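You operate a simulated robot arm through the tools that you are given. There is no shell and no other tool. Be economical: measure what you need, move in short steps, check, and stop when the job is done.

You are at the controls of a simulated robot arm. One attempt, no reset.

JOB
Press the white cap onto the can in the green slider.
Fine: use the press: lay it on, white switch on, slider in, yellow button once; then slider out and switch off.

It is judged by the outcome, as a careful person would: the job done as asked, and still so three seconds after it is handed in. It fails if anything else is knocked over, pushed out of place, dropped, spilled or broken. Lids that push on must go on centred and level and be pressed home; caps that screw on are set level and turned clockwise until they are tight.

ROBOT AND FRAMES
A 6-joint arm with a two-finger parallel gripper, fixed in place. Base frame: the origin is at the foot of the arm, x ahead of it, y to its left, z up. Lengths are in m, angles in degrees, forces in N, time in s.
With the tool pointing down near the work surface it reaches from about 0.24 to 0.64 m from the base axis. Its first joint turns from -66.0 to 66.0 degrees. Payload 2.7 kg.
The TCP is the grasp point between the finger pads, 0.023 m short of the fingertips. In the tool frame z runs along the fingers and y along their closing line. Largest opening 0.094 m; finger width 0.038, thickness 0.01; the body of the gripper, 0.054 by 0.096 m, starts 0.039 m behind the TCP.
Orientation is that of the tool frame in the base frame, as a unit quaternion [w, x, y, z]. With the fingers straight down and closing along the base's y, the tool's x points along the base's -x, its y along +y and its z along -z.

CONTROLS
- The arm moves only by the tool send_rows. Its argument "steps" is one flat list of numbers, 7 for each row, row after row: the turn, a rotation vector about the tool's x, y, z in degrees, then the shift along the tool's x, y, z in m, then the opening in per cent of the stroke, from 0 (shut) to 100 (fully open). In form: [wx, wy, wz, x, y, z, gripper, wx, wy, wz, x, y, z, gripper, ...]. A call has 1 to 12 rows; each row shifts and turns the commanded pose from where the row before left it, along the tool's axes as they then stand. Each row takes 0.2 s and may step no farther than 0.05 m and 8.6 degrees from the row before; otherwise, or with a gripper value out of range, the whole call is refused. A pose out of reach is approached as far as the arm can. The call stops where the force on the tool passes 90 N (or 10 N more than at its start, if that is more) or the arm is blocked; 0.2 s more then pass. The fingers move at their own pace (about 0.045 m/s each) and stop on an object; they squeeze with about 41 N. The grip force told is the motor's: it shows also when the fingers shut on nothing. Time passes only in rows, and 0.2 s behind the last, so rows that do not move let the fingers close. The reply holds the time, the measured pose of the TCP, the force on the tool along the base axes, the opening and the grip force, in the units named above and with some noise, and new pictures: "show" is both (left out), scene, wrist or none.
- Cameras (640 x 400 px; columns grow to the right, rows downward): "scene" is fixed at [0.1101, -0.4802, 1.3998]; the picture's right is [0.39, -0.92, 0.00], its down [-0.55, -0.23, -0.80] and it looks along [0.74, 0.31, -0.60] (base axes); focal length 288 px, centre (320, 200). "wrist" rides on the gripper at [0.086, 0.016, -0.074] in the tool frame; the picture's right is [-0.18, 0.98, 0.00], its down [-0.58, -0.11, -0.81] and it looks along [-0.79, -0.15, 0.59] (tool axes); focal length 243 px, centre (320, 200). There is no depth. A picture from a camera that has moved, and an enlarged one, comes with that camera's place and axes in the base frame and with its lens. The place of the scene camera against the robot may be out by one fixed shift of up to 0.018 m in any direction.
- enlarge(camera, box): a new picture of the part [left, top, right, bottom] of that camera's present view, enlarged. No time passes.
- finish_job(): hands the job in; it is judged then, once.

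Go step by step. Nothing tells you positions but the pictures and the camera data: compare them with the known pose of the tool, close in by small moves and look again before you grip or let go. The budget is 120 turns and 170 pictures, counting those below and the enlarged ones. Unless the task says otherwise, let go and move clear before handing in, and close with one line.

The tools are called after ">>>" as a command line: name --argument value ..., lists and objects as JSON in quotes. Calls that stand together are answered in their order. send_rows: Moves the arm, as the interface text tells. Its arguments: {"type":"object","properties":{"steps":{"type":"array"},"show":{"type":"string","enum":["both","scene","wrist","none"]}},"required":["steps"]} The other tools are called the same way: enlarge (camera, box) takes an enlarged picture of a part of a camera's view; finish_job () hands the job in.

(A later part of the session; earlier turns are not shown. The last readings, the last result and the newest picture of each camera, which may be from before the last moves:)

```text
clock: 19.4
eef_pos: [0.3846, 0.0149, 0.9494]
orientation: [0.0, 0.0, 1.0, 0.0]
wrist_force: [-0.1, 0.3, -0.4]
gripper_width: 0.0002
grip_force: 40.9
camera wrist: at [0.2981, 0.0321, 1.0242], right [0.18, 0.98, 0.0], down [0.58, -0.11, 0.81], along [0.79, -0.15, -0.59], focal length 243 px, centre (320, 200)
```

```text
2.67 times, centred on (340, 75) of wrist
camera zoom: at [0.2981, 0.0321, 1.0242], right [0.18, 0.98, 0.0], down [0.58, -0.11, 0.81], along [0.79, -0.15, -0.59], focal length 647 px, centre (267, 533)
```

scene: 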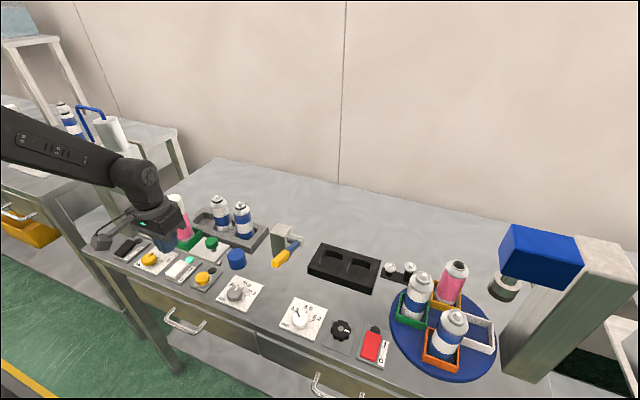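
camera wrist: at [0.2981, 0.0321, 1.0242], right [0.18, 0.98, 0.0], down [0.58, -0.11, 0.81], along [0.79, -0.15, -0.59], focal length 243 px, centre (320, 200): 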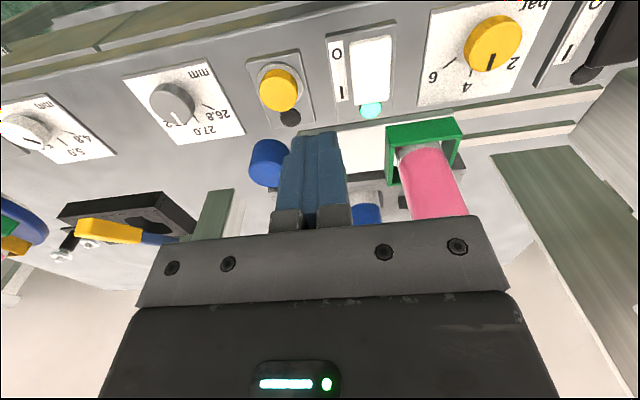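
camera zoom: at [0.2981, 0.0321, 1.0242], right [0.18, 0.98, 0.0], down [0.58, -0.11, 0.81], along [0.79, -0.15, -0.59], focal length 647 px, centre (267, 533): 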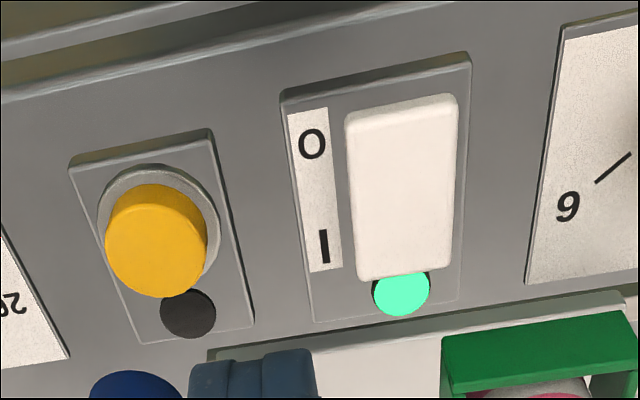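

The lamp is green: switch on. Next I'll grip the green slider knob, estimated at (0.492, 0.007, top z≈0.852); moving above it with fingers opened.

>>> send_rows --steps '[0, 0, 0, -0.03, -0.003, 0, 60, 0, 0, 0, -0.04, -0.003, 0, 60, 0, 0, 0, -0.037, -0.002, 0.01, 60, 0, 0, 0, 0, 0, 0.02, 60]'

>>> enlarge --camera "wrist" --box '[220, 0, 460, 200]'

>>> enlarge --camera "scene" --box '[140, 180, 260, 280]'

```text
clock: 20.4
eef_pos: [0.4913, 0.0073, 0.919]
orientation: [0.0, 0.0, 1.0, 0.001]
wrist_force: [-0.2, 0.1, -0.1]
gripper_width: 0.0564
grip_force: 0.2
camera wrist: at [0.4062, 0.0242, 0.9939], right [0.18, 0.98, 0.0], down [0.58, -0.11, 0.81], along [0.79, -0.15, -0.59], focal length 243 px, centre (320, 200)
```

scene: 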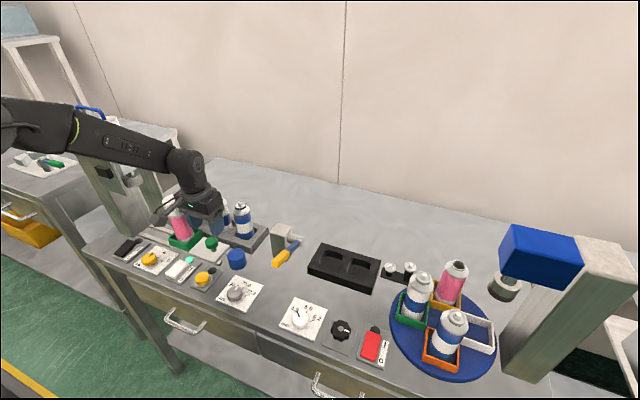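
wrist: 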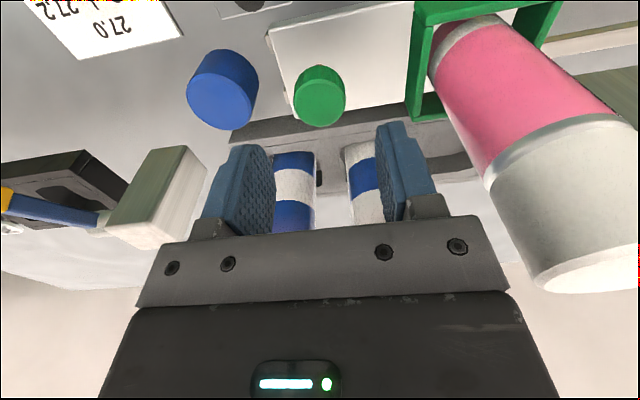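

```text
2.00 times, centred on (340, 100) of wrist
camera zoom: at [0.4062, 0.0242, 0.9939], right [0.18, 0.98, 0.0], down [0.58, -0.11, 0.81], along [0.79, -0.15, -0.59], focal length 485 px, centre (280, 400)
```

zoom: 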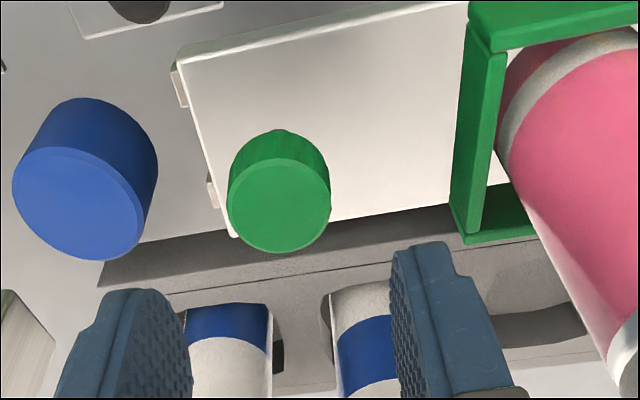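

```text
4.00 times, centred on (200, 230) of scene
camera zoom: at [0.1101, -0.4802, 1.3998], right [0.39, -0.92, 0.0], down [-0.55, -0.23, -0.8], along [0.74, 0.31, -0.6], focal length 1153 px, centre (800, 80)
```

zoom: 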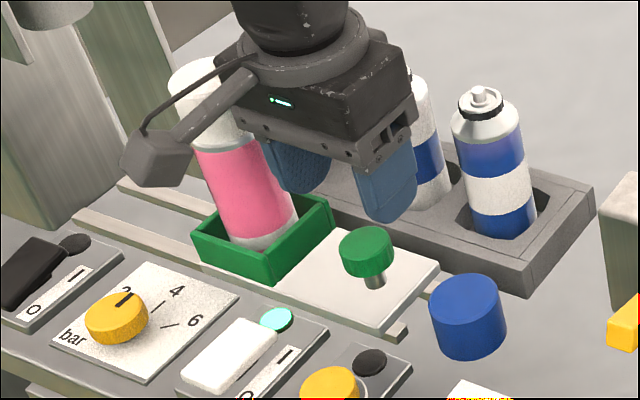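

Knob lies centred between the fingers. Descending around it and closing.

>>> send_rows --steps '[0, 0, 0, -0.0015, 0, 0.03, 60, 0, 0, 0, 0, 0, 0.03, 60, 0, 0, 0, 0, 0, 0.011, 60, 0, 0, 0, 0, 0, 0, 25, 0, 0, 0, 0, 0, 0, 25, 0, 0, 0, 0, 0, 0, 25]'

```text
clock: 21.8
eef_pos: [0.4921, 0.0081, 0.8484]
orientation: [0.0, -0.001, 1.0, 0.0]
wrist_force: [2.0, 5.3, -5.2]
gripper_width: 0.032
grip_force: 45.0
camera wrist: at [0.407, 0.0243, 0.9231], right [0.18, 0.98, 0.0], down [0.58, -0.11, 0.81], along [0.79, -0.15, -0.59], focal length 243 px, centre (320, 200)
```

scene: 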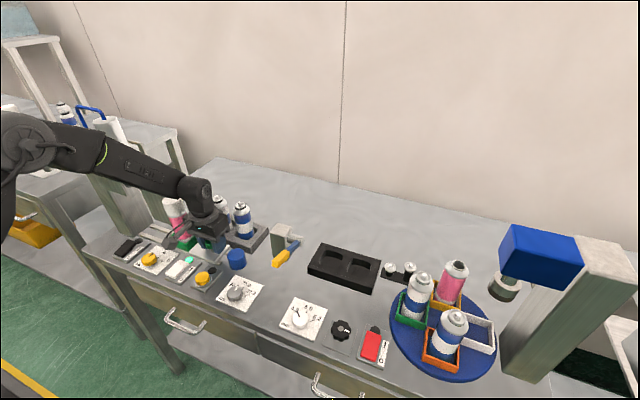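
wrist: 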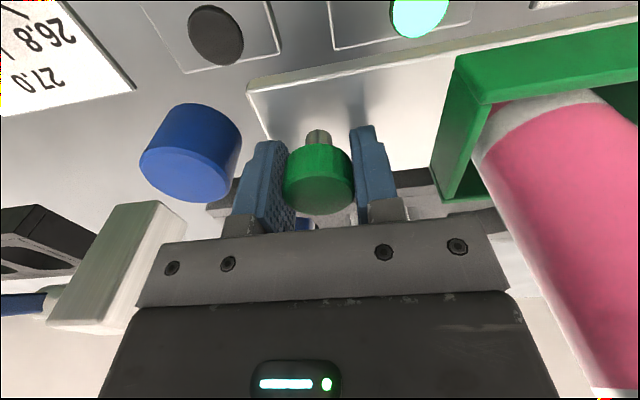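

Knob gripped. Sliding in gently along +y.

>>> send_rows --steps '[0, 0, 0, 0, 0.001, 0, 25, 0, 0, 0, 0, 0.002, 0, 25, 0, 0, 0, 0, 0.003, 0, 25, 0, 0, 0, 0, 0.004, 0, 25, 0, 0, 0, 0, 0.004, 0, 25, 0, 0, 0, 0, 0.004, 0, 25, 0, 0, 0, 0, 0.004, 0, 25, 0, 0, 0, 0, 0.004, 0, 25, 0, 0, 0, 0, 0.004, 0, 25, 0, 0, 0, 0, 0.003, 0, 25, 0, 0, 0, 0, 0.002, 0, 25, 0, 0, 0, 0, 0.001, 0, 25]'

>>> enlarge --camera "scene" --box '[80, 160, 240, 280]'

```text
clock: 24.4
eef_pos: [0.493, 0.0454, 0.8488]
orientation: [0.0, 0.001, 1.0, 0.0]
wrist_force: [12.0, -1.5, -13.4]
gripper_width: 0.0317
grip_force: 44.8
camera wrist: at [0.407, 0.0603, 0.9231], right [0.18, 0.98, 0.0], down [0.58, -0.11, 0.81], along [0.79, -0.15, -0.59], focal length 243 px, centre (320, 200)
```

scene: 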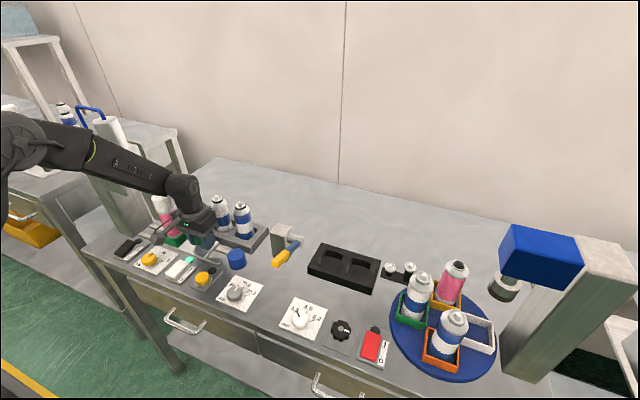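
wrist: 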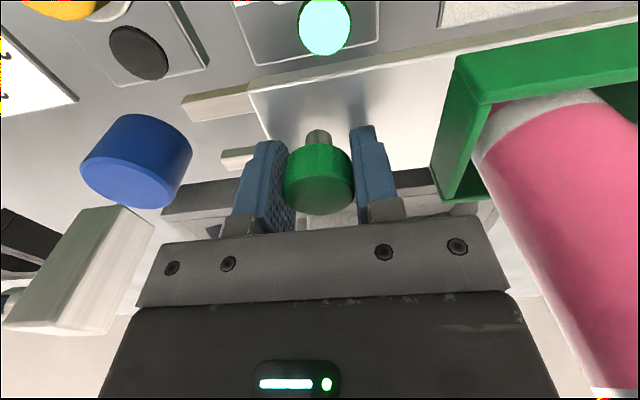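

```text
3.33 times, centred on (160, 220) of scene
camera zoom: at [0.1106, -0.4802, 1.3998], right [0.39, -0.92, 0.0], down [-0.55, -0.23, -0.8], along [0.74, 0.31, -0.6], focal length 961 px, centre (853, 133)
```

zoom: 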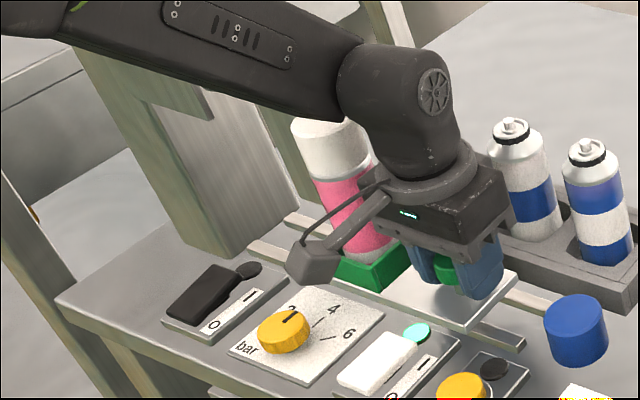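

Sliding smoothly with small side forces; I'll trim x and z slightly and continue.

>>> send_rows --steps '[0, 0, 0, -0.0008, 0.001, 0.0008, 25, 0, 0, 0, 0, 0.002, 0, 25, 0, 0, 0, 0, 0.003, 0, 25, 0, 0, 0, 0, 0.004, 0, 25, 0, 0, 0, 0, 0.004, 0, 25, 0, 0, 0, 0, 0.004, 0, 25, 0, 0, 0, 0, 0.004, 0, 25, 0, 0, 0, 0, 0.004, 0, 25, 0, 0, 0, 0, 0.004, 0, 25, 0, 0, 0, 0, 0.003, 0, 25, 0, 0, 0, 0, 0.002, 0, 25, 0, 0, 0, 0, 0.001, 0, 25]'

>>> enlarge --camera "scene" --box '[80, 160, 240, 280]'

```text
clock: 27.0
eef_pos: [0.4942, 0.08, 0.8489]
orientation: [-0.001, 0.0, 1.0, 0.001]
wrist_force: [-17.1, -0.7, 27.6]
gripper_width: 0.0316
grip_force: 44.6
camera wrist: at [0.407, 0.0961, 0.9232], right [0.18, 0.98, 0.0], down [0.58, -0.11, 0.81], along [0.79, -0.15, -0.59], focal length 243 px, centre (320, 200)
```

scene: 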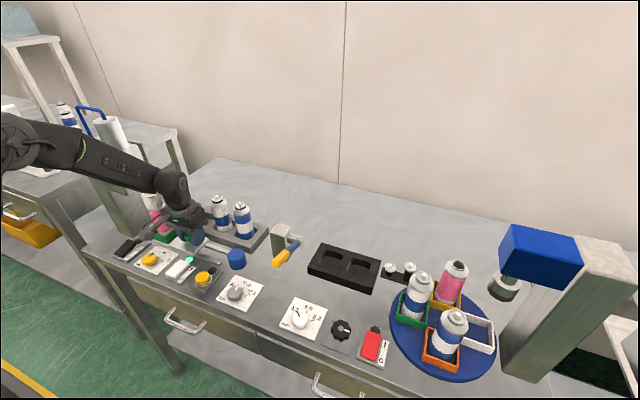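
wrist: 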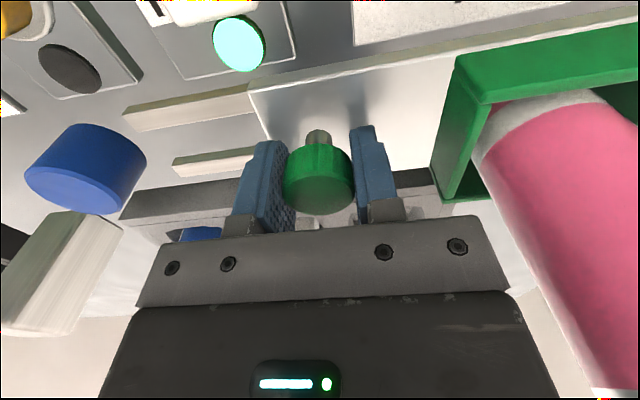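

```text
3.33 times, centred on (160, 220) of scene
camera zoom: at [0.1093, -0.4803, 1.3999], right [0.39, -0.92, 0.0], down [-0.55, -0.23, -0.8], along [0.74, 0.31, -0.6], focal length 961 px, centre (853, 133)
```

zoom: 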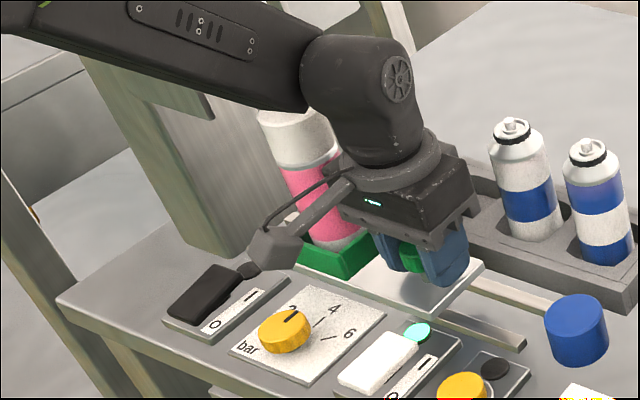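

Slight over-trim; undoing half and continuing toward the stop.

>>> send_rows --steps '[0, 0, 0, 0.0005, 0.001, -0.0006, 25, 0, 0, 0, 0, 0.002, 0, 25, 0, 0, 0, 0, 0.003, 0, 25, 0, 0, 0, 0, 0.003, 0, 25, 0, 0, 0, 0, 0.003, 0, 25, 0, 0, 0, 0, 0.003, 0, 25, 0, 0, 0, 0, 0.003, 0, 25, 0, 0, 0, 0, 0.003, 0, 25, 0, 0, 0, 0, 0.003, 0, 25, 0, 0, 0, 0, 0.002, 0, 25, 0, 0, 0, 0, 0.001, 0, 25]'

>>> enlarge --camera "scene" --box '[80, 140, 240, 260]'

```text
clock: 29.4
eef_pos: [0.4933, 0.1071, 0.8493]
orientation: [0.001, 0.0, 1.0, 0.0]
wrist_force: [-7.8, -1.1, 13.2]
gripper_width: 0.0318
grip_force: 44.5
camera wrist: at [0.4069, 0.1229, 0.923], right [0.18, 0.98, 0.0], down [0.58, -0.11, 0.81], along [0.79, -0.15, -0.59], focal length 243 px, centre (320, 200)
```

scene: 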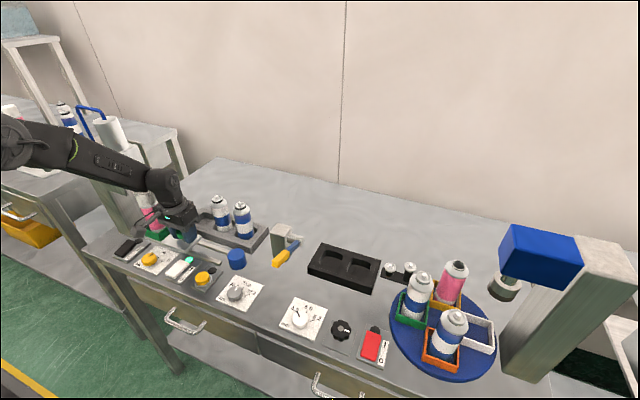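
wrist: 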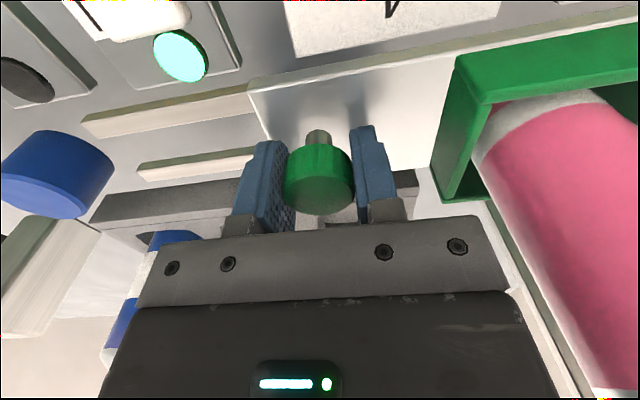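

```text
3.33 times, centred on (160, 200) of scene
camera zoom: at [0.1097, -0.4803, 1.3998], right [0.39, -0.92, 0.0], down [-0.55, -0.23, -0.8], along [0.74, 0.31, -0.6], focal length 961 px, centre (853, 200)
```

zoom: 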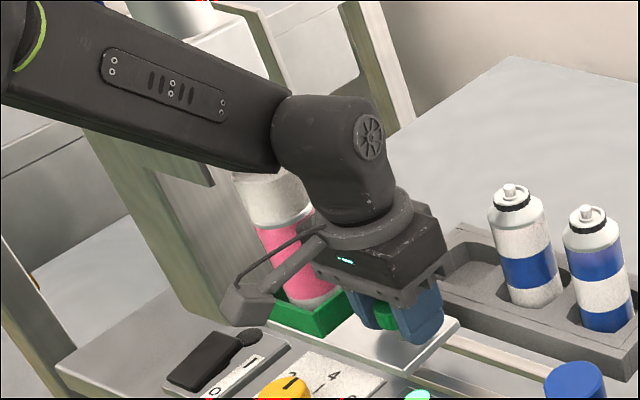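

The can should be nearly under the press head; continuing in small steps to the stop.

>>> send_rows --steps '[0, 0, 0, 0.0002, 0.002, -0.0003, 25, 0, 0, 0, 0, 0.002, 0, 25, 0, 0, 0, 0, 0.002, 0, 25, 0, 0, 0, 0, 0.002, 0, 25, 0, 0, 0, 0, 0.002, 0, 25]' --show "wrist"

```text
clock: 30.6
eef_pos: [0.4935, 0.1167, 0.8492]
orientation: [0.001, 0.0, 1.0, -0.001]
wrist_force: [-0.3, -0.6, 2.8]
gripper_width: 0.0317
grip_force: 44.9
camera wrist: at [0.407, 0.1331, 0.923], right [0.18, 0.98, 0.0], down [0.58, -0.11, 0.81], along [0.79, -0.15, -0.59], focal length 243 px, centre (320, 200)
```

wrist: 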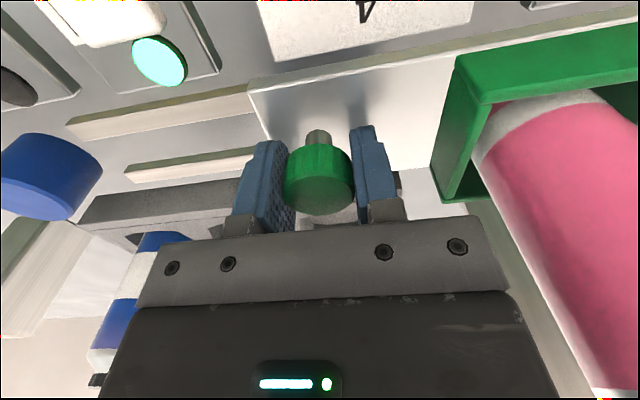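

>>> send_rows --steps '[0, 0, 0, 0, 0.002, 0, 25, 0, 0, 0, 0, 0.002, 0, 25, 0, 0, 0, 0, 0.002, 0, 25, 0, 0, 0, 0, 0.002, 0, 25, 0, 0, 0, 0, 0.002, 0, 25]'

>>> enlarge --camera "scene" --box '[80, 140, 240, 260]'

```text
clock: 31.8
eef_pos: [0.4934, 0.1197, 0.8488]
orientation: [0.0, 0.005, 1.0, 0.0]
wrist_force: [8.2, -1.3, 10.9]
gripper_width: 0.0317
grip_force: 44.9
camera wrist: at [0.4072, 0.1373, 0.9231], right [0.2, 0.98, 0.0], down [0.58, -0.12, 0.81], along [0.79, -0.16, -0.59], focal length 243 px, centre (320, 200)
```

scene: 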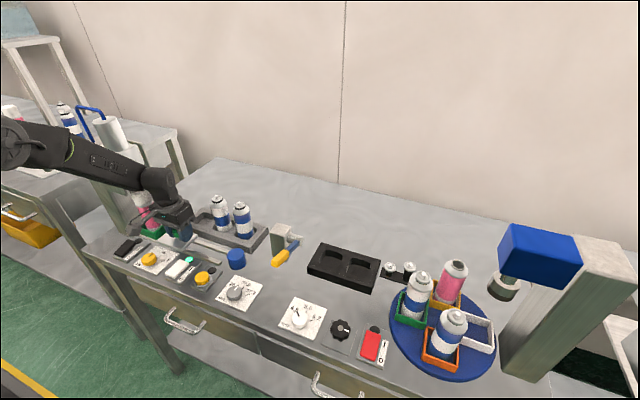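
wrist: 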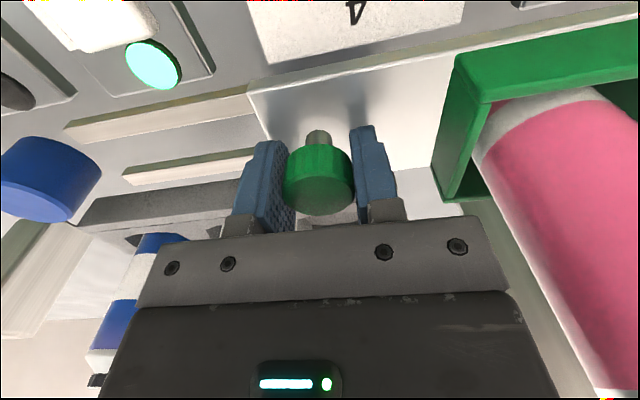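

```text
3.33 times, centred on (160, 200) of scene
camera zoom: at [0.1096, -0.4818, 1.3993], right [0.39, -0.92, 0.0], down [-0.55, -0.23, -0.8], along [0.74, 0.31, -0.6], focal length 961 px, centre (853, 200)
```

zoom: 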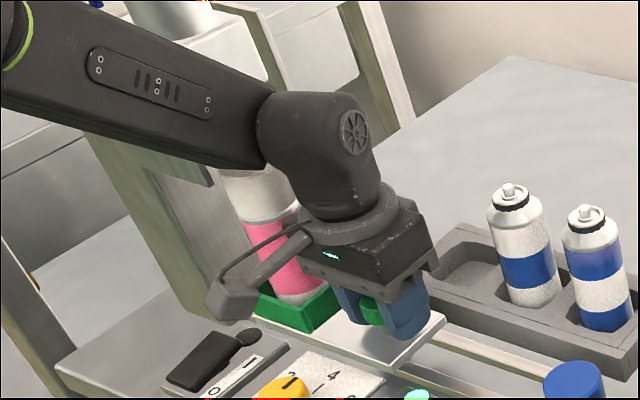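

The arm stalls at y≈0.120 with almost no wrist force, while the tool yaws: probably the wrist is brushing the press housing, not the slider stop. I'll back off, let go, and later push the knob from behind with shut fingers, keeping the wrist farther away.

>>> send_rows --steps '[0, 0, 0, 0, -0.004, 0, 25, 0, 0, 0, 0, -0.004, 0, 25, 0, 0, 0, 0, 0, 0, 40, 0, 0, 0, 0, 0, 0, 58, 0, 0, 0, 0, 0, 0, 58, 0, 0, 0, 0, 0, -0.025, 58, 0, 0, 0, 0, 0, -0.035, 58, 0, 0, 0, 0, -0.025, 0, 58, 0, 0, 0, 0, -0.025, 0, 20]'

>>> enlarge --camera "scene" --box '[80, 140, 240, 260]'

>>> enlarge --camera "wrist" --box '[240, 0, 640, 250]'

```text
clock: 33.8
eef_pos: [0.493, 0.0674, 0.9094]
orientation: [0.001, -0.001, 1.0, 0.0]
wrist_force: [0.4, -0.6, 0.2]
gripper_width: 0.0198
grip_force: 0.2
camera wrist: at [0.4075, 0.0847, 0.9834], right [0.18, 0.98, 0.0], down [0.58, -0.11, 0.81], along [0.79, -0.15, -0.59], focal length 243 px, centre (320, 200)
```

scene: 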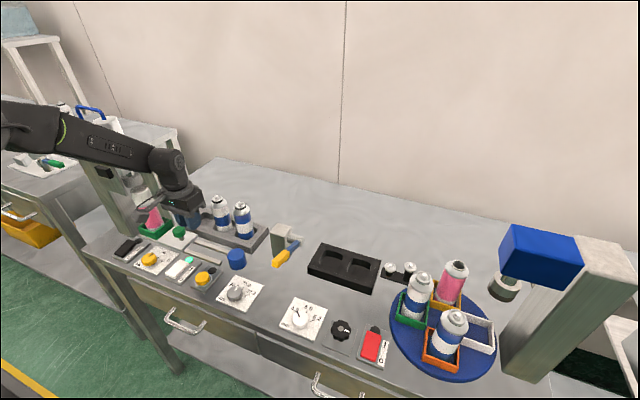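
wrist: 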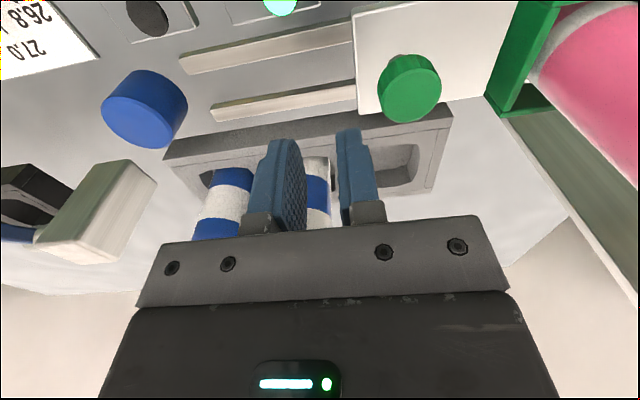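

```text
3.33 times, centred on (160, 200) of scene
camera zoom: at [0.1101, -0.4802, 1.3998], right [0.39, -0.92, 0.0], down [-0.55, -0.23, -0.8], along [0.74, 0.31, -0.6], focal length 961 px, centre (853, 200)
```

zoom: 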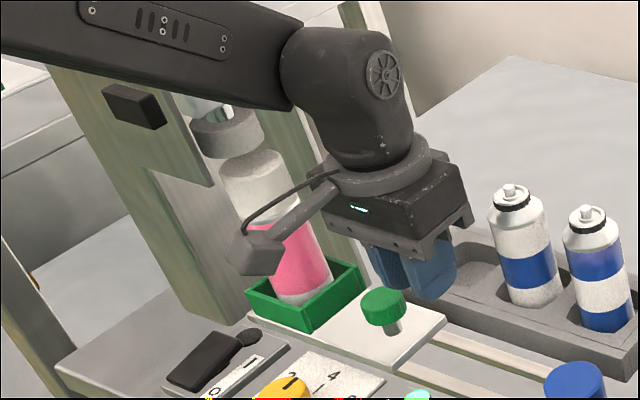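

```text
1.60 times, centred on (440, 125) of wrist
camera zoom: at [0.4075, 0.0847, 0.9834], right [0.18, 0.98, 0.0], down [0.58, -0.11, 0.81], along [0.79, -0.15, -0.59], focal length 388 px, centre (128, 320)
```

zoom: 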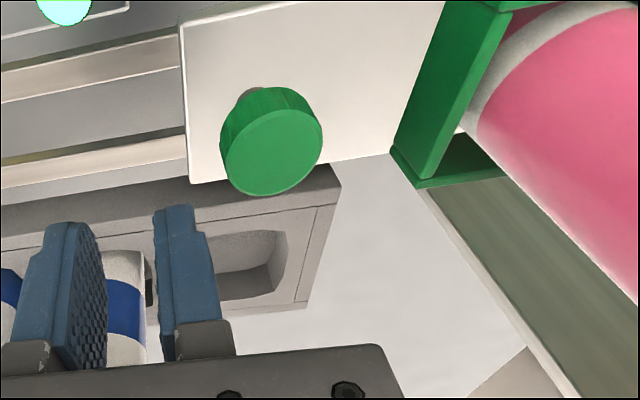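

The can still needs ~8 mm more. I'll lower shut fingers behind the knob and push.

>>> send_rows --steps '[0, 0, 0, 0, 0, 0, 0, 0, 0, 0, 0, 0, 0.03, 0, 0, 0, 0, 0, 0, 0.03, 0, 0, 0, 0, 0, 0.005, 0, 0, 0, 0, 0, 0, 0.008, 0, 0, 0, 0, 0, 0, 0.004, 0, 0, 0, 0, 0, 0, 0.003, 0, 0]' --show "wrist"

```text
clock: 35.4
eef_pos: [0.4931, 0.089, 0.8485]
orientation: [0.001, 0.0, 1.0, 0.0]
wrist_force: [-0.3, 1.1, -0.4]
gripper_width: 0.0
grip_force: 40.6
camera wrist: at [0.4066, 0.1049, 0.9233], right [0.18, 0.98, 0.0], down [0.58, -0.11, 0.81], along [0.79, -0.15, -0.59], focal length 243 px, centre (320, 200)
```

wrist: 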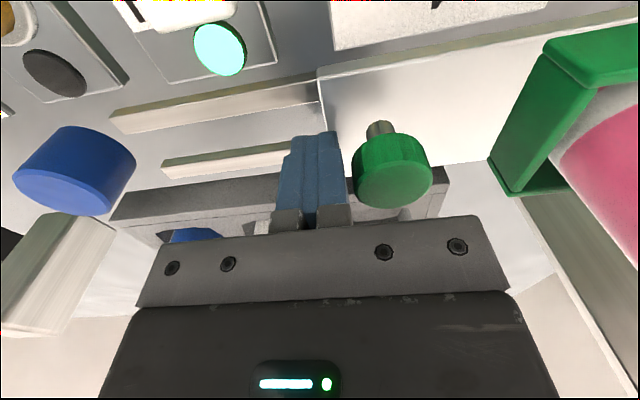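

>>> send_rows --steps '[0, 0, 0, 0, 0.002, 0, 0, 0, 0, 0, 0, 0.002, 0, 0, 0, 0, 0, 0, 0.0015, 0, 0, 0, 0, 0, 0, 0.0015, 0, 0, 0, 0, 0, 0, 0.0015, 0, 0, 0, 0, 0, 0, 0.0015, 0, 0, 0, 0, 0, 0, 0.0015, 0, 0]' --show "wrist"

>>> enlarge --camera "scene" --box '[80, 140, 240, 260]'

```text
clock: 37.0
eef_pos: [0.4927, 0.0993, 0.8491]
orientation: [0.0, 0.0, 1.0, 0.0]
wrist_force: [-0.8, -8.0, 2.5]
gripper_width: 0.0002
grip_force: 41.2
camera wrist: at [0.4068, 0.1158, 0.9233], right [0.18, 0.98, 0.0], down [0.58, -0.11, 0.81], along [0.79, -0.15, -0.59], focal length 243 px, centre (320, 200)
```

wrist: 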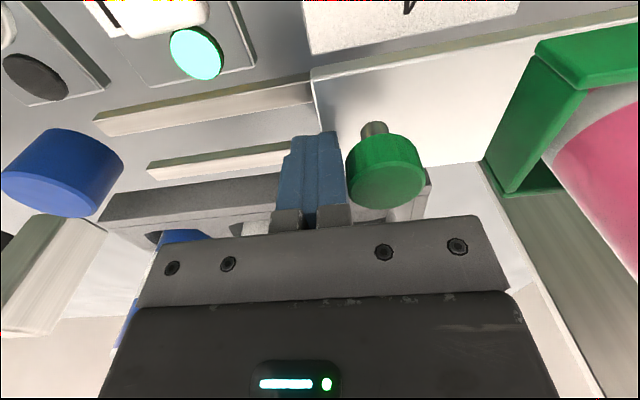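

```text
3.33 times, centred on (160, 200) of scene
camera zoom: at [0.1101, -0.4804, 1.3998], right [0.39, -0.92, 0.0], down [-0.55, -0.23, -0.8], along [0.74, 0.31, -0.6], focal length 961 px, centre (853, 200)
```

zoom: 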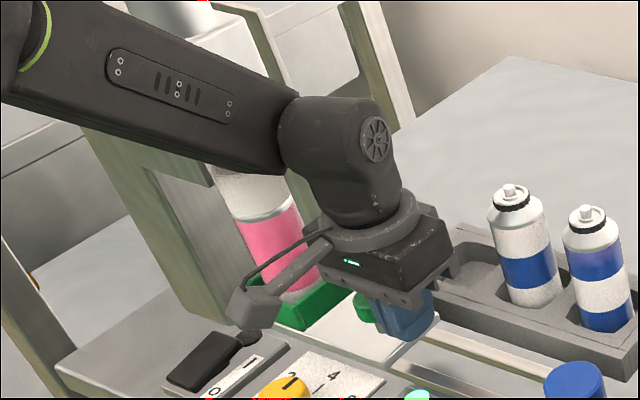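

Pushing with about 8 N, slider moving. Continuing to the stop.

>>> send_rows --steps '[0, 0, 0, 0, 0.0015, 0, 0, 0, 0, 0, 0, 0.0015, 0, 0, 0, 0, 0, 0, 0.0015, 0, 0, 0, 0, 0, 0, 0.0015, 0, 0]' --show "none"

```text
clock: 38.0
eef_pos: [0.4925, 0.1005, 0.849]
orientation: [-0.002, 0.002, 1.0, -0.001]
wrist_force: [-7.8, -48.4, 9.7]
gripper_width: 0.0001
grip_force: 40.8
```

A firm stop (48 N) – slider is in. Backing away and checking alignment under the press.

>>> send_rows --steps '[0, 0, 0, 0, -0.008, 0, 0, 0, 0, 0, 0, -0.015, 0, 0, 0, 0, 0, 0, 0, -0.035, 0, 0, 0, 0, 0.01, -0.035, -0.03, 0, 0, 0, 0, 0.02, -0.04, -0.02, 0, 0, 0, 0, 0.03, -0.03, 0, 0, 0, 0, 0, 0.03, -0.01, 0, 0]'

>>> enlarge --camera "scene" --box '[80, 140, 240, 260]'

>>> enlarge --camera "wrist" --box '[240, 0, 640, 250]'

```text
clock: 39.6
eef_pos: [0.4029, -0.0324, 0.9337]
orientation: [0.002, 0.0, 1.0, 0.0]
wrist_force: [-0.4, -0.3, 0.3]
gripper_width: 0.0
grip_force: 41.3
camera wrist: at [0.3167, -0.0155, 1.008], right [0.18, 0.98, 0.0], down [0.58, -0.11, 0.81], along [0.79, -0.15, -0.59], focal length 243 px, centre (320, 200)
```

scene: 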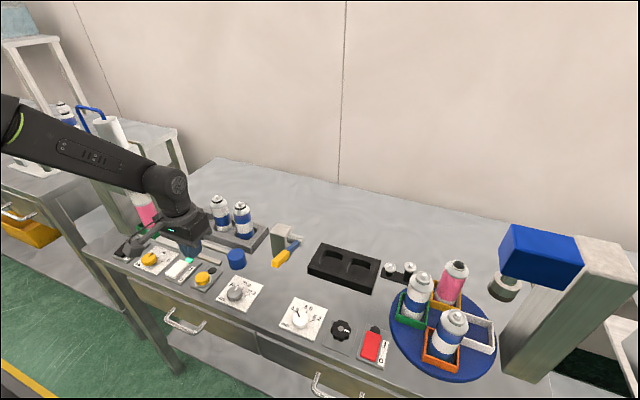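
wrist: 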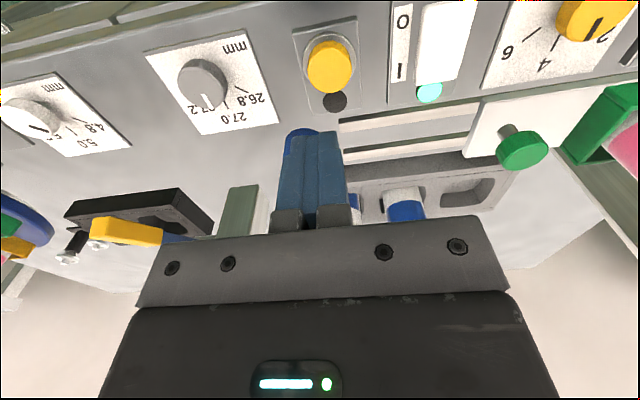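

```text
3.33 times, centred on (160, 200) of scene
camera zoom: at [0.1101, -0.4802, 1.3998], right [0.39, -0.92, 0.0], down [-0.55, -0.23, -0.8], along [0.74, 0.31, -0.6], focal length 961 px, centre (853, 200)
```

zoom: 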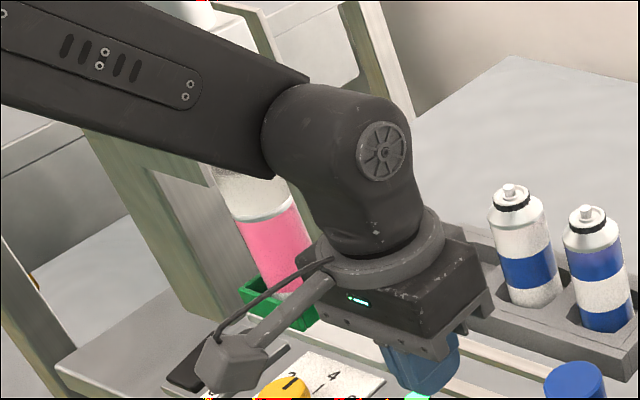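

```text
1.60 times, centred on (440, 125) of wrist
camera zoom: at [0.3167, -0.0155, 1.008], right [0.18, 0.98, 0.0], down [0.58, -0.11, 0.81], along [0.79, -0.15, -0.59], focal length 388 px, centre (128, 320)
```

zoom: 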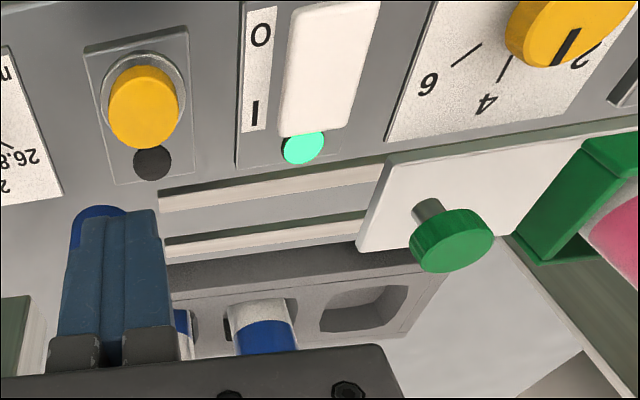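

Slider is in and button is around (0.404, -0.024). First I'll move the arm aside for a clear view of the can beneath the head.

>>> send_rows --steps '[0, 0, 0, 0.02, -0.04, -0.02, 0, 0, 0, 0, 0.02, -0.04, -0.02, 0, 0, 0, 0, 0.02, -0.04, -0.02, 0, 0, 0, 0, 0.01, -0.03, -0.01, 0]' --show "scene"

>>> enlarge --camera "scene" --box '[80, 140, 240, 260]'

```text
clock: 40.6
eef_pos: [0.3318, -0.1818, 1.004]
orientation: [-0.001, 0.001, 1.0, 0.0]
wrist_force: [0.4, -0.1, -0.1]
gripper_width: 0.0
grip_force: 40.7
```

scene: 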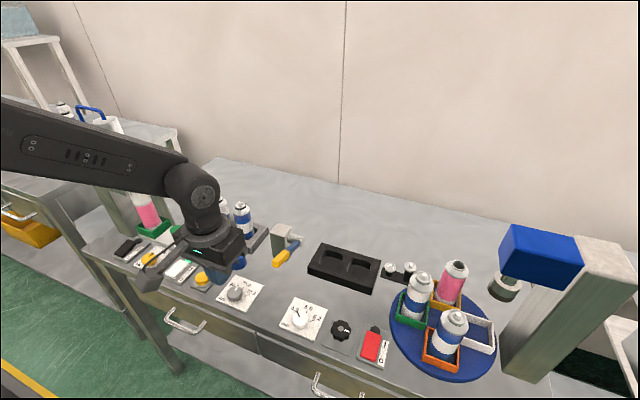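

```text
3.33 times, centred on (160, 200) of scene
camera zoom: at [0.1101, -0.4802, 1.3998], right [0.39, -0.92, 0.0], down [-0.55, -0.23, -0.8], along [0.74, 0.31, -0.6], focal length 961 px, centre (853, 200)
```

zoom: 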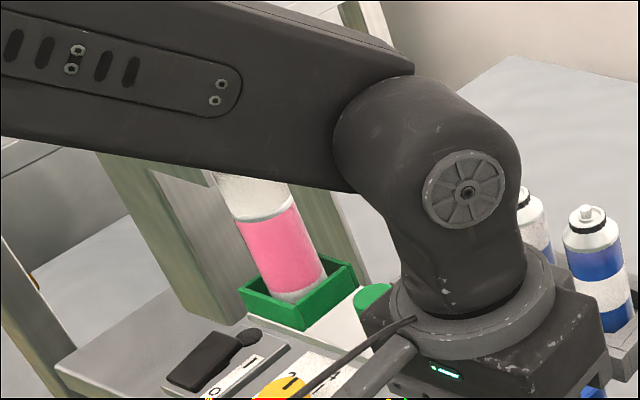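

The forearm blocks the view; raising the arm.

>>> send_rows --steps '[0, 0, 0, 0, 0.02, -0.045, 0, 0, 0, 0, 0, 0.02, -0.045, 0, 0, 0, 0, 0, 0.02, -0.045, 0, 0, 0, 0, 0, 0.02, -0.045, 0, 0, 0, 0, 0, 0.02, -0.045, 0]' --show "wrist"

>>> enlarge --camera "scene" --box '[80, 140, 240, 260]'

>>> enlarge --camera "wrist" --box '[400, 0, 640, 150]'

```text
clock: 41.8
eef_pos: [0.3318, -0.082, 1.2289]
orientation: [0.0, 0.001, 1.0, 0.0]
wrist_force: [0.0, 0.6, 0.3]
gripper_width: 0.0
grip_force: 40.5
camera wrist: at [0.2467, -0.0659, 1.3037], right [0.18, 0.98, 0.0], down [0.58, -0.11, 0.81], along [0.79, -0.15, -0.59], focal length 243 px, centre (320, 200)
```

wrist: 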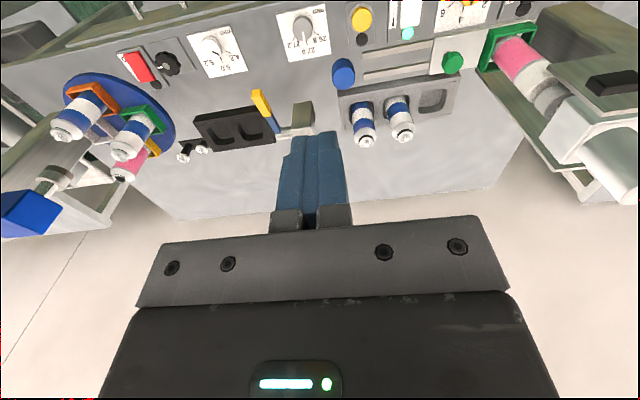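

```text
3.33 times, centred on (160, 200) of scene
camera zoom: at [0.1101, -0.4802, 1.3998], right [0.39, -0.92, 0.0], down [-0.55, -0.23, -0.8], along [0.74, 0.31, -0.6], focal length 961 px, centre (853, 200)
```

zoom: 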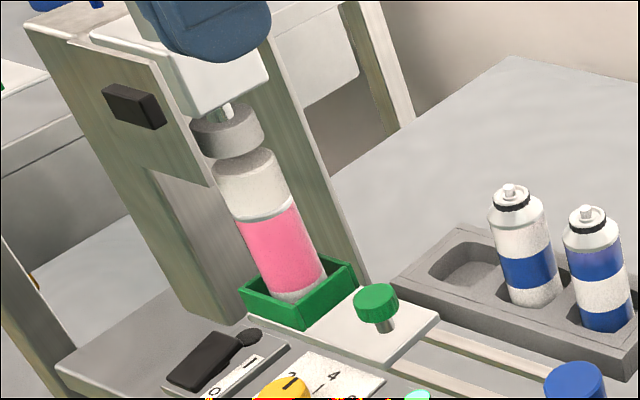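

```text
2.67 times, centred on (520, 75) of wrist
camera zoom: at [0.2467, -0.0659, 1.3037], right [0.18, 0.98, 0.0], down [0.58, -0.11, 0.81], along [0.79, -0.15, -0.59], focal length 647 px, centre (-213, 533)
```

zoom: 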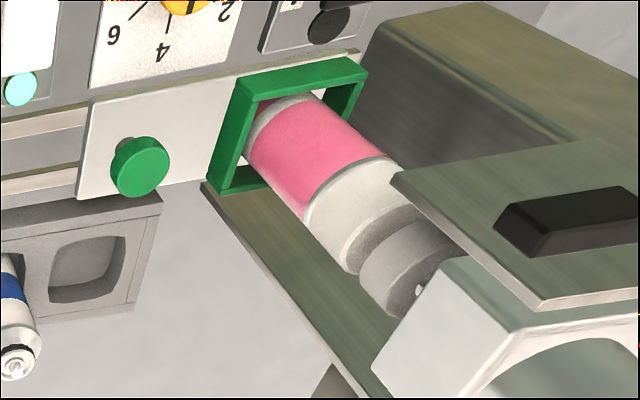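

The capped can sits squarely under the press head. Now over to the yellow button at (0.404, -0.024).

>>> send_rows --steps '[0, 0, 0, -0.009, 0.00725, 0.0436, 0, 0, 0, 0, -0.009, 0.00725, 0.0436, 0, 0, 0, 0, -0.009, 0.00725, 0.0436, 0, 0, 0, 0, -0.009, 0.00725, 0.0436, 0, 0, 0, 0, -0.009, 0.00725, 0.0436, 0, 0, 0, 0, -0.009, 0.00725, 0.0436, 0, 0, 0, 0, -0.009, 0.00725, 0.0436, 0, 0, 0, 0, -0.009, 0.00725, 0.0436, 0]'

>>> enlarge --camera "wrist" --box '[220, 0, 420, 160]'

```text
clock: 43.6
eef_pos: [0.4057, -0.0243, 0.8785]
orientation: [0.001, 0.0, 1.0, 0.0]
wrist_force: [0.0, -0.5, 0.7]
gripper_width: 0.0
grip_force: 41.2
camera wrist: at [0.3195, -0.0075, 0.9532], right [0.18, 0.98, 0.0], down [0.58, -0.11, 0.81], along [0.79, -0.15, -0.59], focal length 243 px, centre (320, 200)
```

scene: 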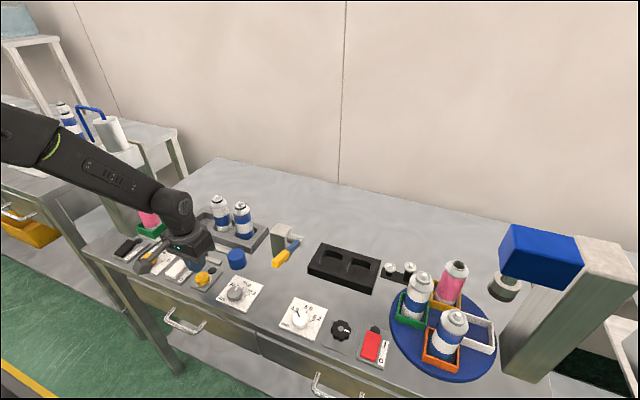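
wrist: 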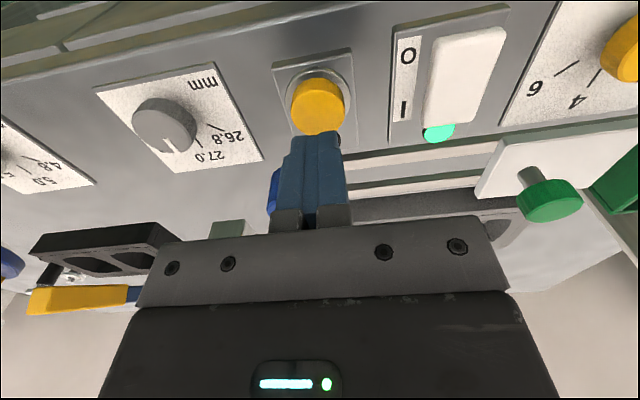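

```text
2.50 times, centred on (320, 80) of wrist
camera zoom: at [0.3195, -0.0075, 0.9532], right [0.18, 0.98, 0.0], down [0.58, -0.11, 0.81], along [0.79, -0.15, -0.59], focal length 606 px, centre (320, 500)
```

zoom: 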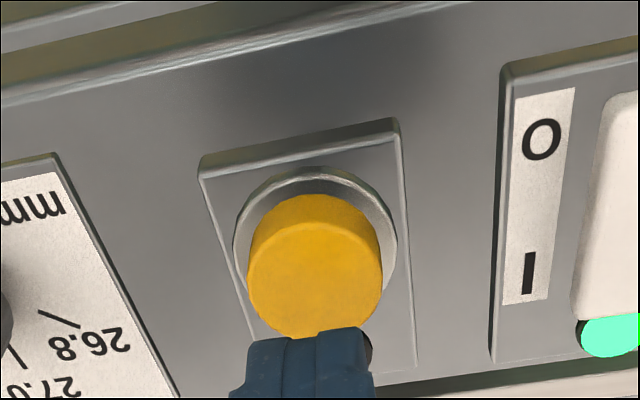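

Well aligned. Descending onto the button monotonically.

>>> send_rows --steps '[0, 0, 0, 0.002, 0, 0.015, 0, 0, 0, 0, 0, 0, 0.01, 0, 0, 0, 0, 0, 0, 0.003, 0]' --show "wrist"

```text
clock: 44.4
eef_pos: [0.4027, -0.0238, 0.8527]
orientation: [0.0, -0.001, 1.0, 0.0]
wrist_force: [0.5, 0.2, 0.4]
gripper_width: 0.0001
grip_force: 41.2
camera wrist: at [0.3167, -0.0075, 0.9263], right [0.18, 0.98, 0.0], down [0.58, -0.11, 0.81], along [0.79, -0.15, -0.59], focal length 243 px, centre (320, 200)
```

wrist: 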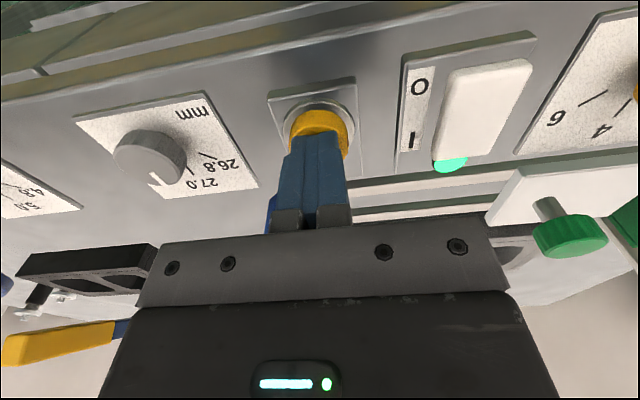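

>>> send_rows --steps '[0, 0, 0, 0, 0, 0.003, 0, 0, 0, 0, 0, 0, 0.002, 0, 0, 0, 0, 0, 0, 0.002, 0, 0, 0, 0, 0, 0, 0.002, 0]' --show "wrist"

```text
clock: 45.4
eef_pos: [0.4029, -0.0245, 0.8437]
orientation: [0.0, 0.0, 1.0, 0.0]
wrist_force: [-2.1, 0.6, 2.2]
gripper_width: 0.0
grip_force: 41.3
camera wrist: at [0.3171, -0.0078, 0.9174], right [0.18, 0.98, 0.0], down [0.58, -0.11, 0.81], along [0.79, -0.15, -0.59], focal length 243 px, centre (320, 200)
```

wrist: 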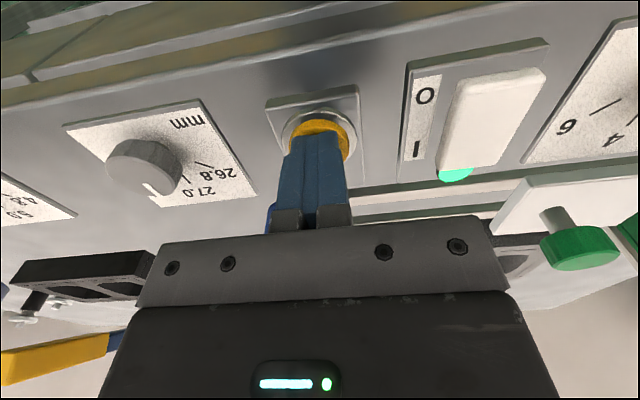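

Contact is starting. Pressing further until the button bottoms.

>>> send_rows --steps '[0, 0, 0, 0, 0, 0.001, 0, 0, 0, 0, 0, 0, 0.001, 0, 0, 0, 0, 0, 0, 0.001, 0, 0, 0, 0, 0, 0, 0.001, 0]'

```text
clock: 46.4
eef_pos: [0.4029, -0.0234, 0.8403]
orientation: [0.001, 0.0, 1.0, 0.0]
wrist_force: [-3.9, -2.1, 20.4]
gripper_width: 0.0
grip_force: 40.9
camera wrist: at [0.317, -0.0078, 0.9139], right [0.18, 0.98, 0.0], down [0.58, -0.11, 0.81], along [0.79, -0.15, -0.59], focal length 243 px, centre (320, 200)
```

scene: 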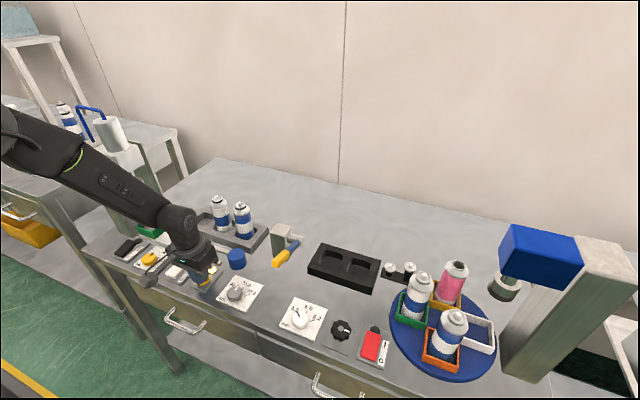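
wrist: 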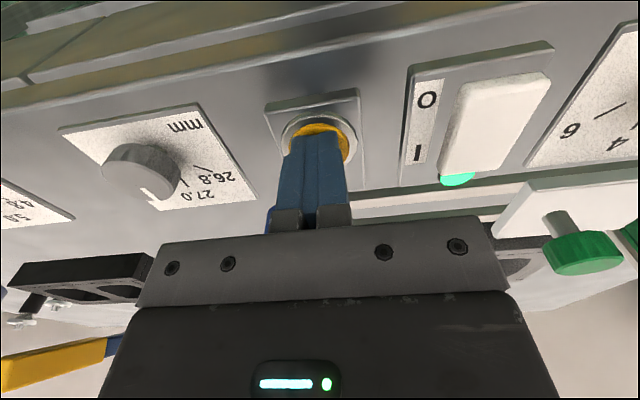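

>>> enlarge --camera "scene" --box '[90, 160, 250, 310]'

```text
2.67 times, centred on (170, 235) of scene
camera zoom: at [0.1098, -0.4802, 1.3999], right [0.39, -0.92, 0.0], down [-0.55, -0.23, -0.8], along [0.74, 0.31, -0.6], focal length 769 px, centre (720, 107)
```

zoom: 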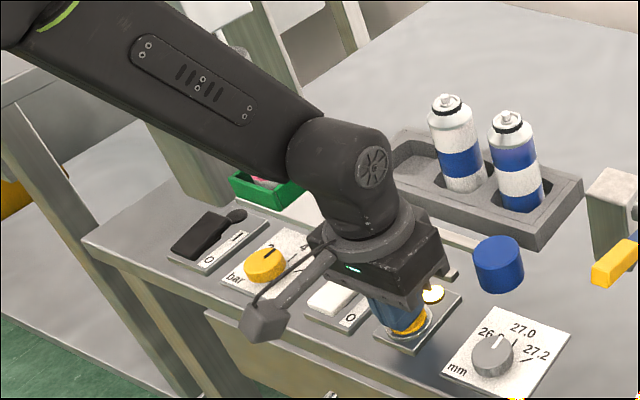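

The button lamp is lit – triggered. I'll lift off and raise the arm to watch the press.

>>> send_rows --steps '[0, 0, 0, 0, 0, -0.02, 0, 0, 0, 0, 0, -0.005, -0.045, 0, 0, 0, 0, 0.01, -0.007, -0.045, 0, 0, 0, 0, 0.01, -0.007, -0.045, 0, 0, 0, 0, 0.01, -0.007, -0.045, 0, 0, 0, 0, 0.01, -0.007, -0.045, 0, 0, 0, 0, 0.01, -0.007, -0.045, 0, 0, 0, 0, 0.01, -0.007, -0.045, 0, 0, 0, 0, 0.01, -0.007, -0.045, 0]' --show "wrist"

>>> enlarge --camera "scene" --box '[80, 140, 240, 290]'

```text
clock: 48.4
eef_pos: [0.3328, -0.0779, 1.2189]
orientation: [-0.001, 0.0, 1.0, 0.0]
wrist_force: [0.7, 0.1, -0.3]
gripper_width: 0.0001
grip_force: 40.8
camera wrist: at [0.2459, -0.0623, 1.2935], right [0.18, 0.98, 0.0], down [0.58, -0.11, 0.81], along [0.79, -0.15, -0.59], focal length 243 px, centre (320, 200)
```

wrist: 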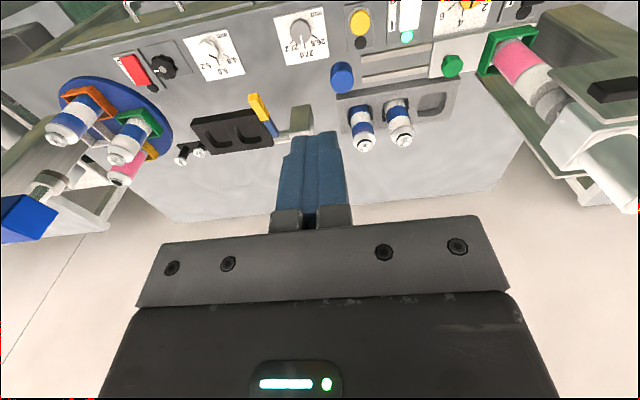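

```text
2.67 times, centred on (160, 215) of scene
camera zoom: at [0.1101, -0.4802, 1.3998], right [0.39, -0.92, 0.0], down [-0.55, -0.23, -0.8], along [0.74, 0.31, -0.6], focal length 769 px, centre (747, 160)
```

zoom: 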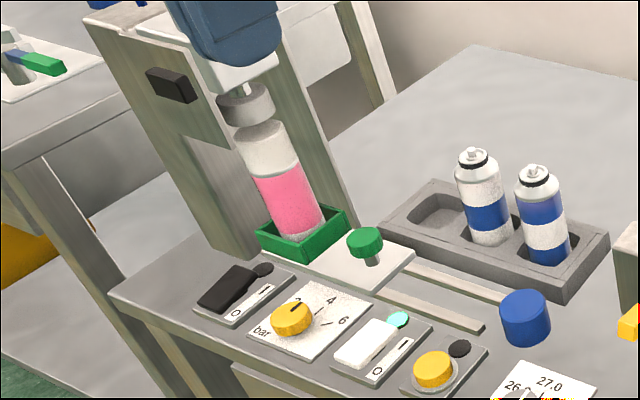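

The lamp is off and the head is up. Zooming to see whether the cap was pressed home.

>>> enlarge --camera "scene" --box '[120, 165, 180, 235]'

>>> enlarge --camera "wrist" --box '[460, 10, 620, 140]'

```text
5.71 times, centred on (150, 200) of scene
camera zoom: at [0.1101, -0.4802, 1.3998], right [0.39, -0.92, 0.0], down [-0.55, -0.23, -0.8], along [0.74, 0.31, -0.6], focal length 1648 px, centre (1291, 200)
```

zoom: 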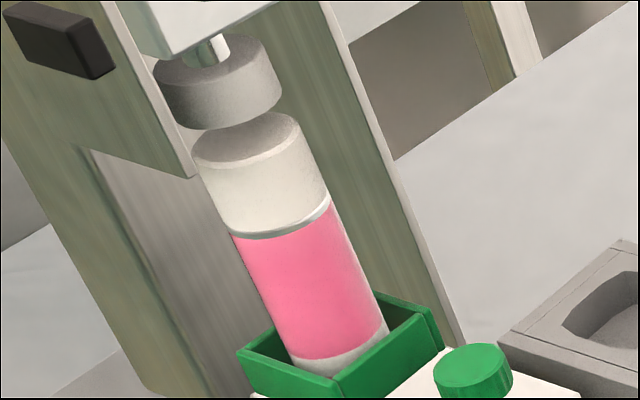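

```text
3.08 times, centred on (540, 75) of wrist
camera zoom: at [0.2459, -0.0623, 1.2935], right [0.18, 0.98, 0.0], down [0.58, -0.11, 0.81], along [0.79, -0.15, -0.59], focal length 746 px, centre (-357, 585)
```

zoom: 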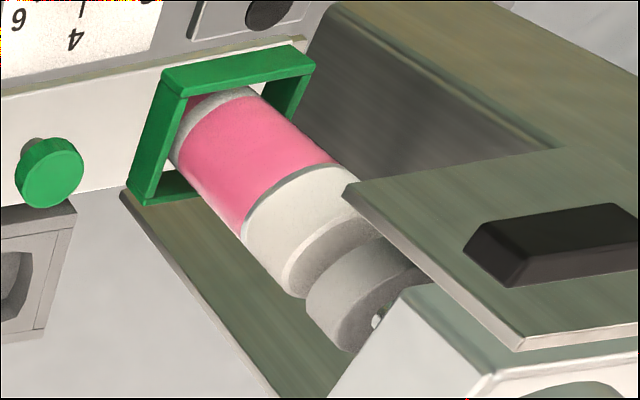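

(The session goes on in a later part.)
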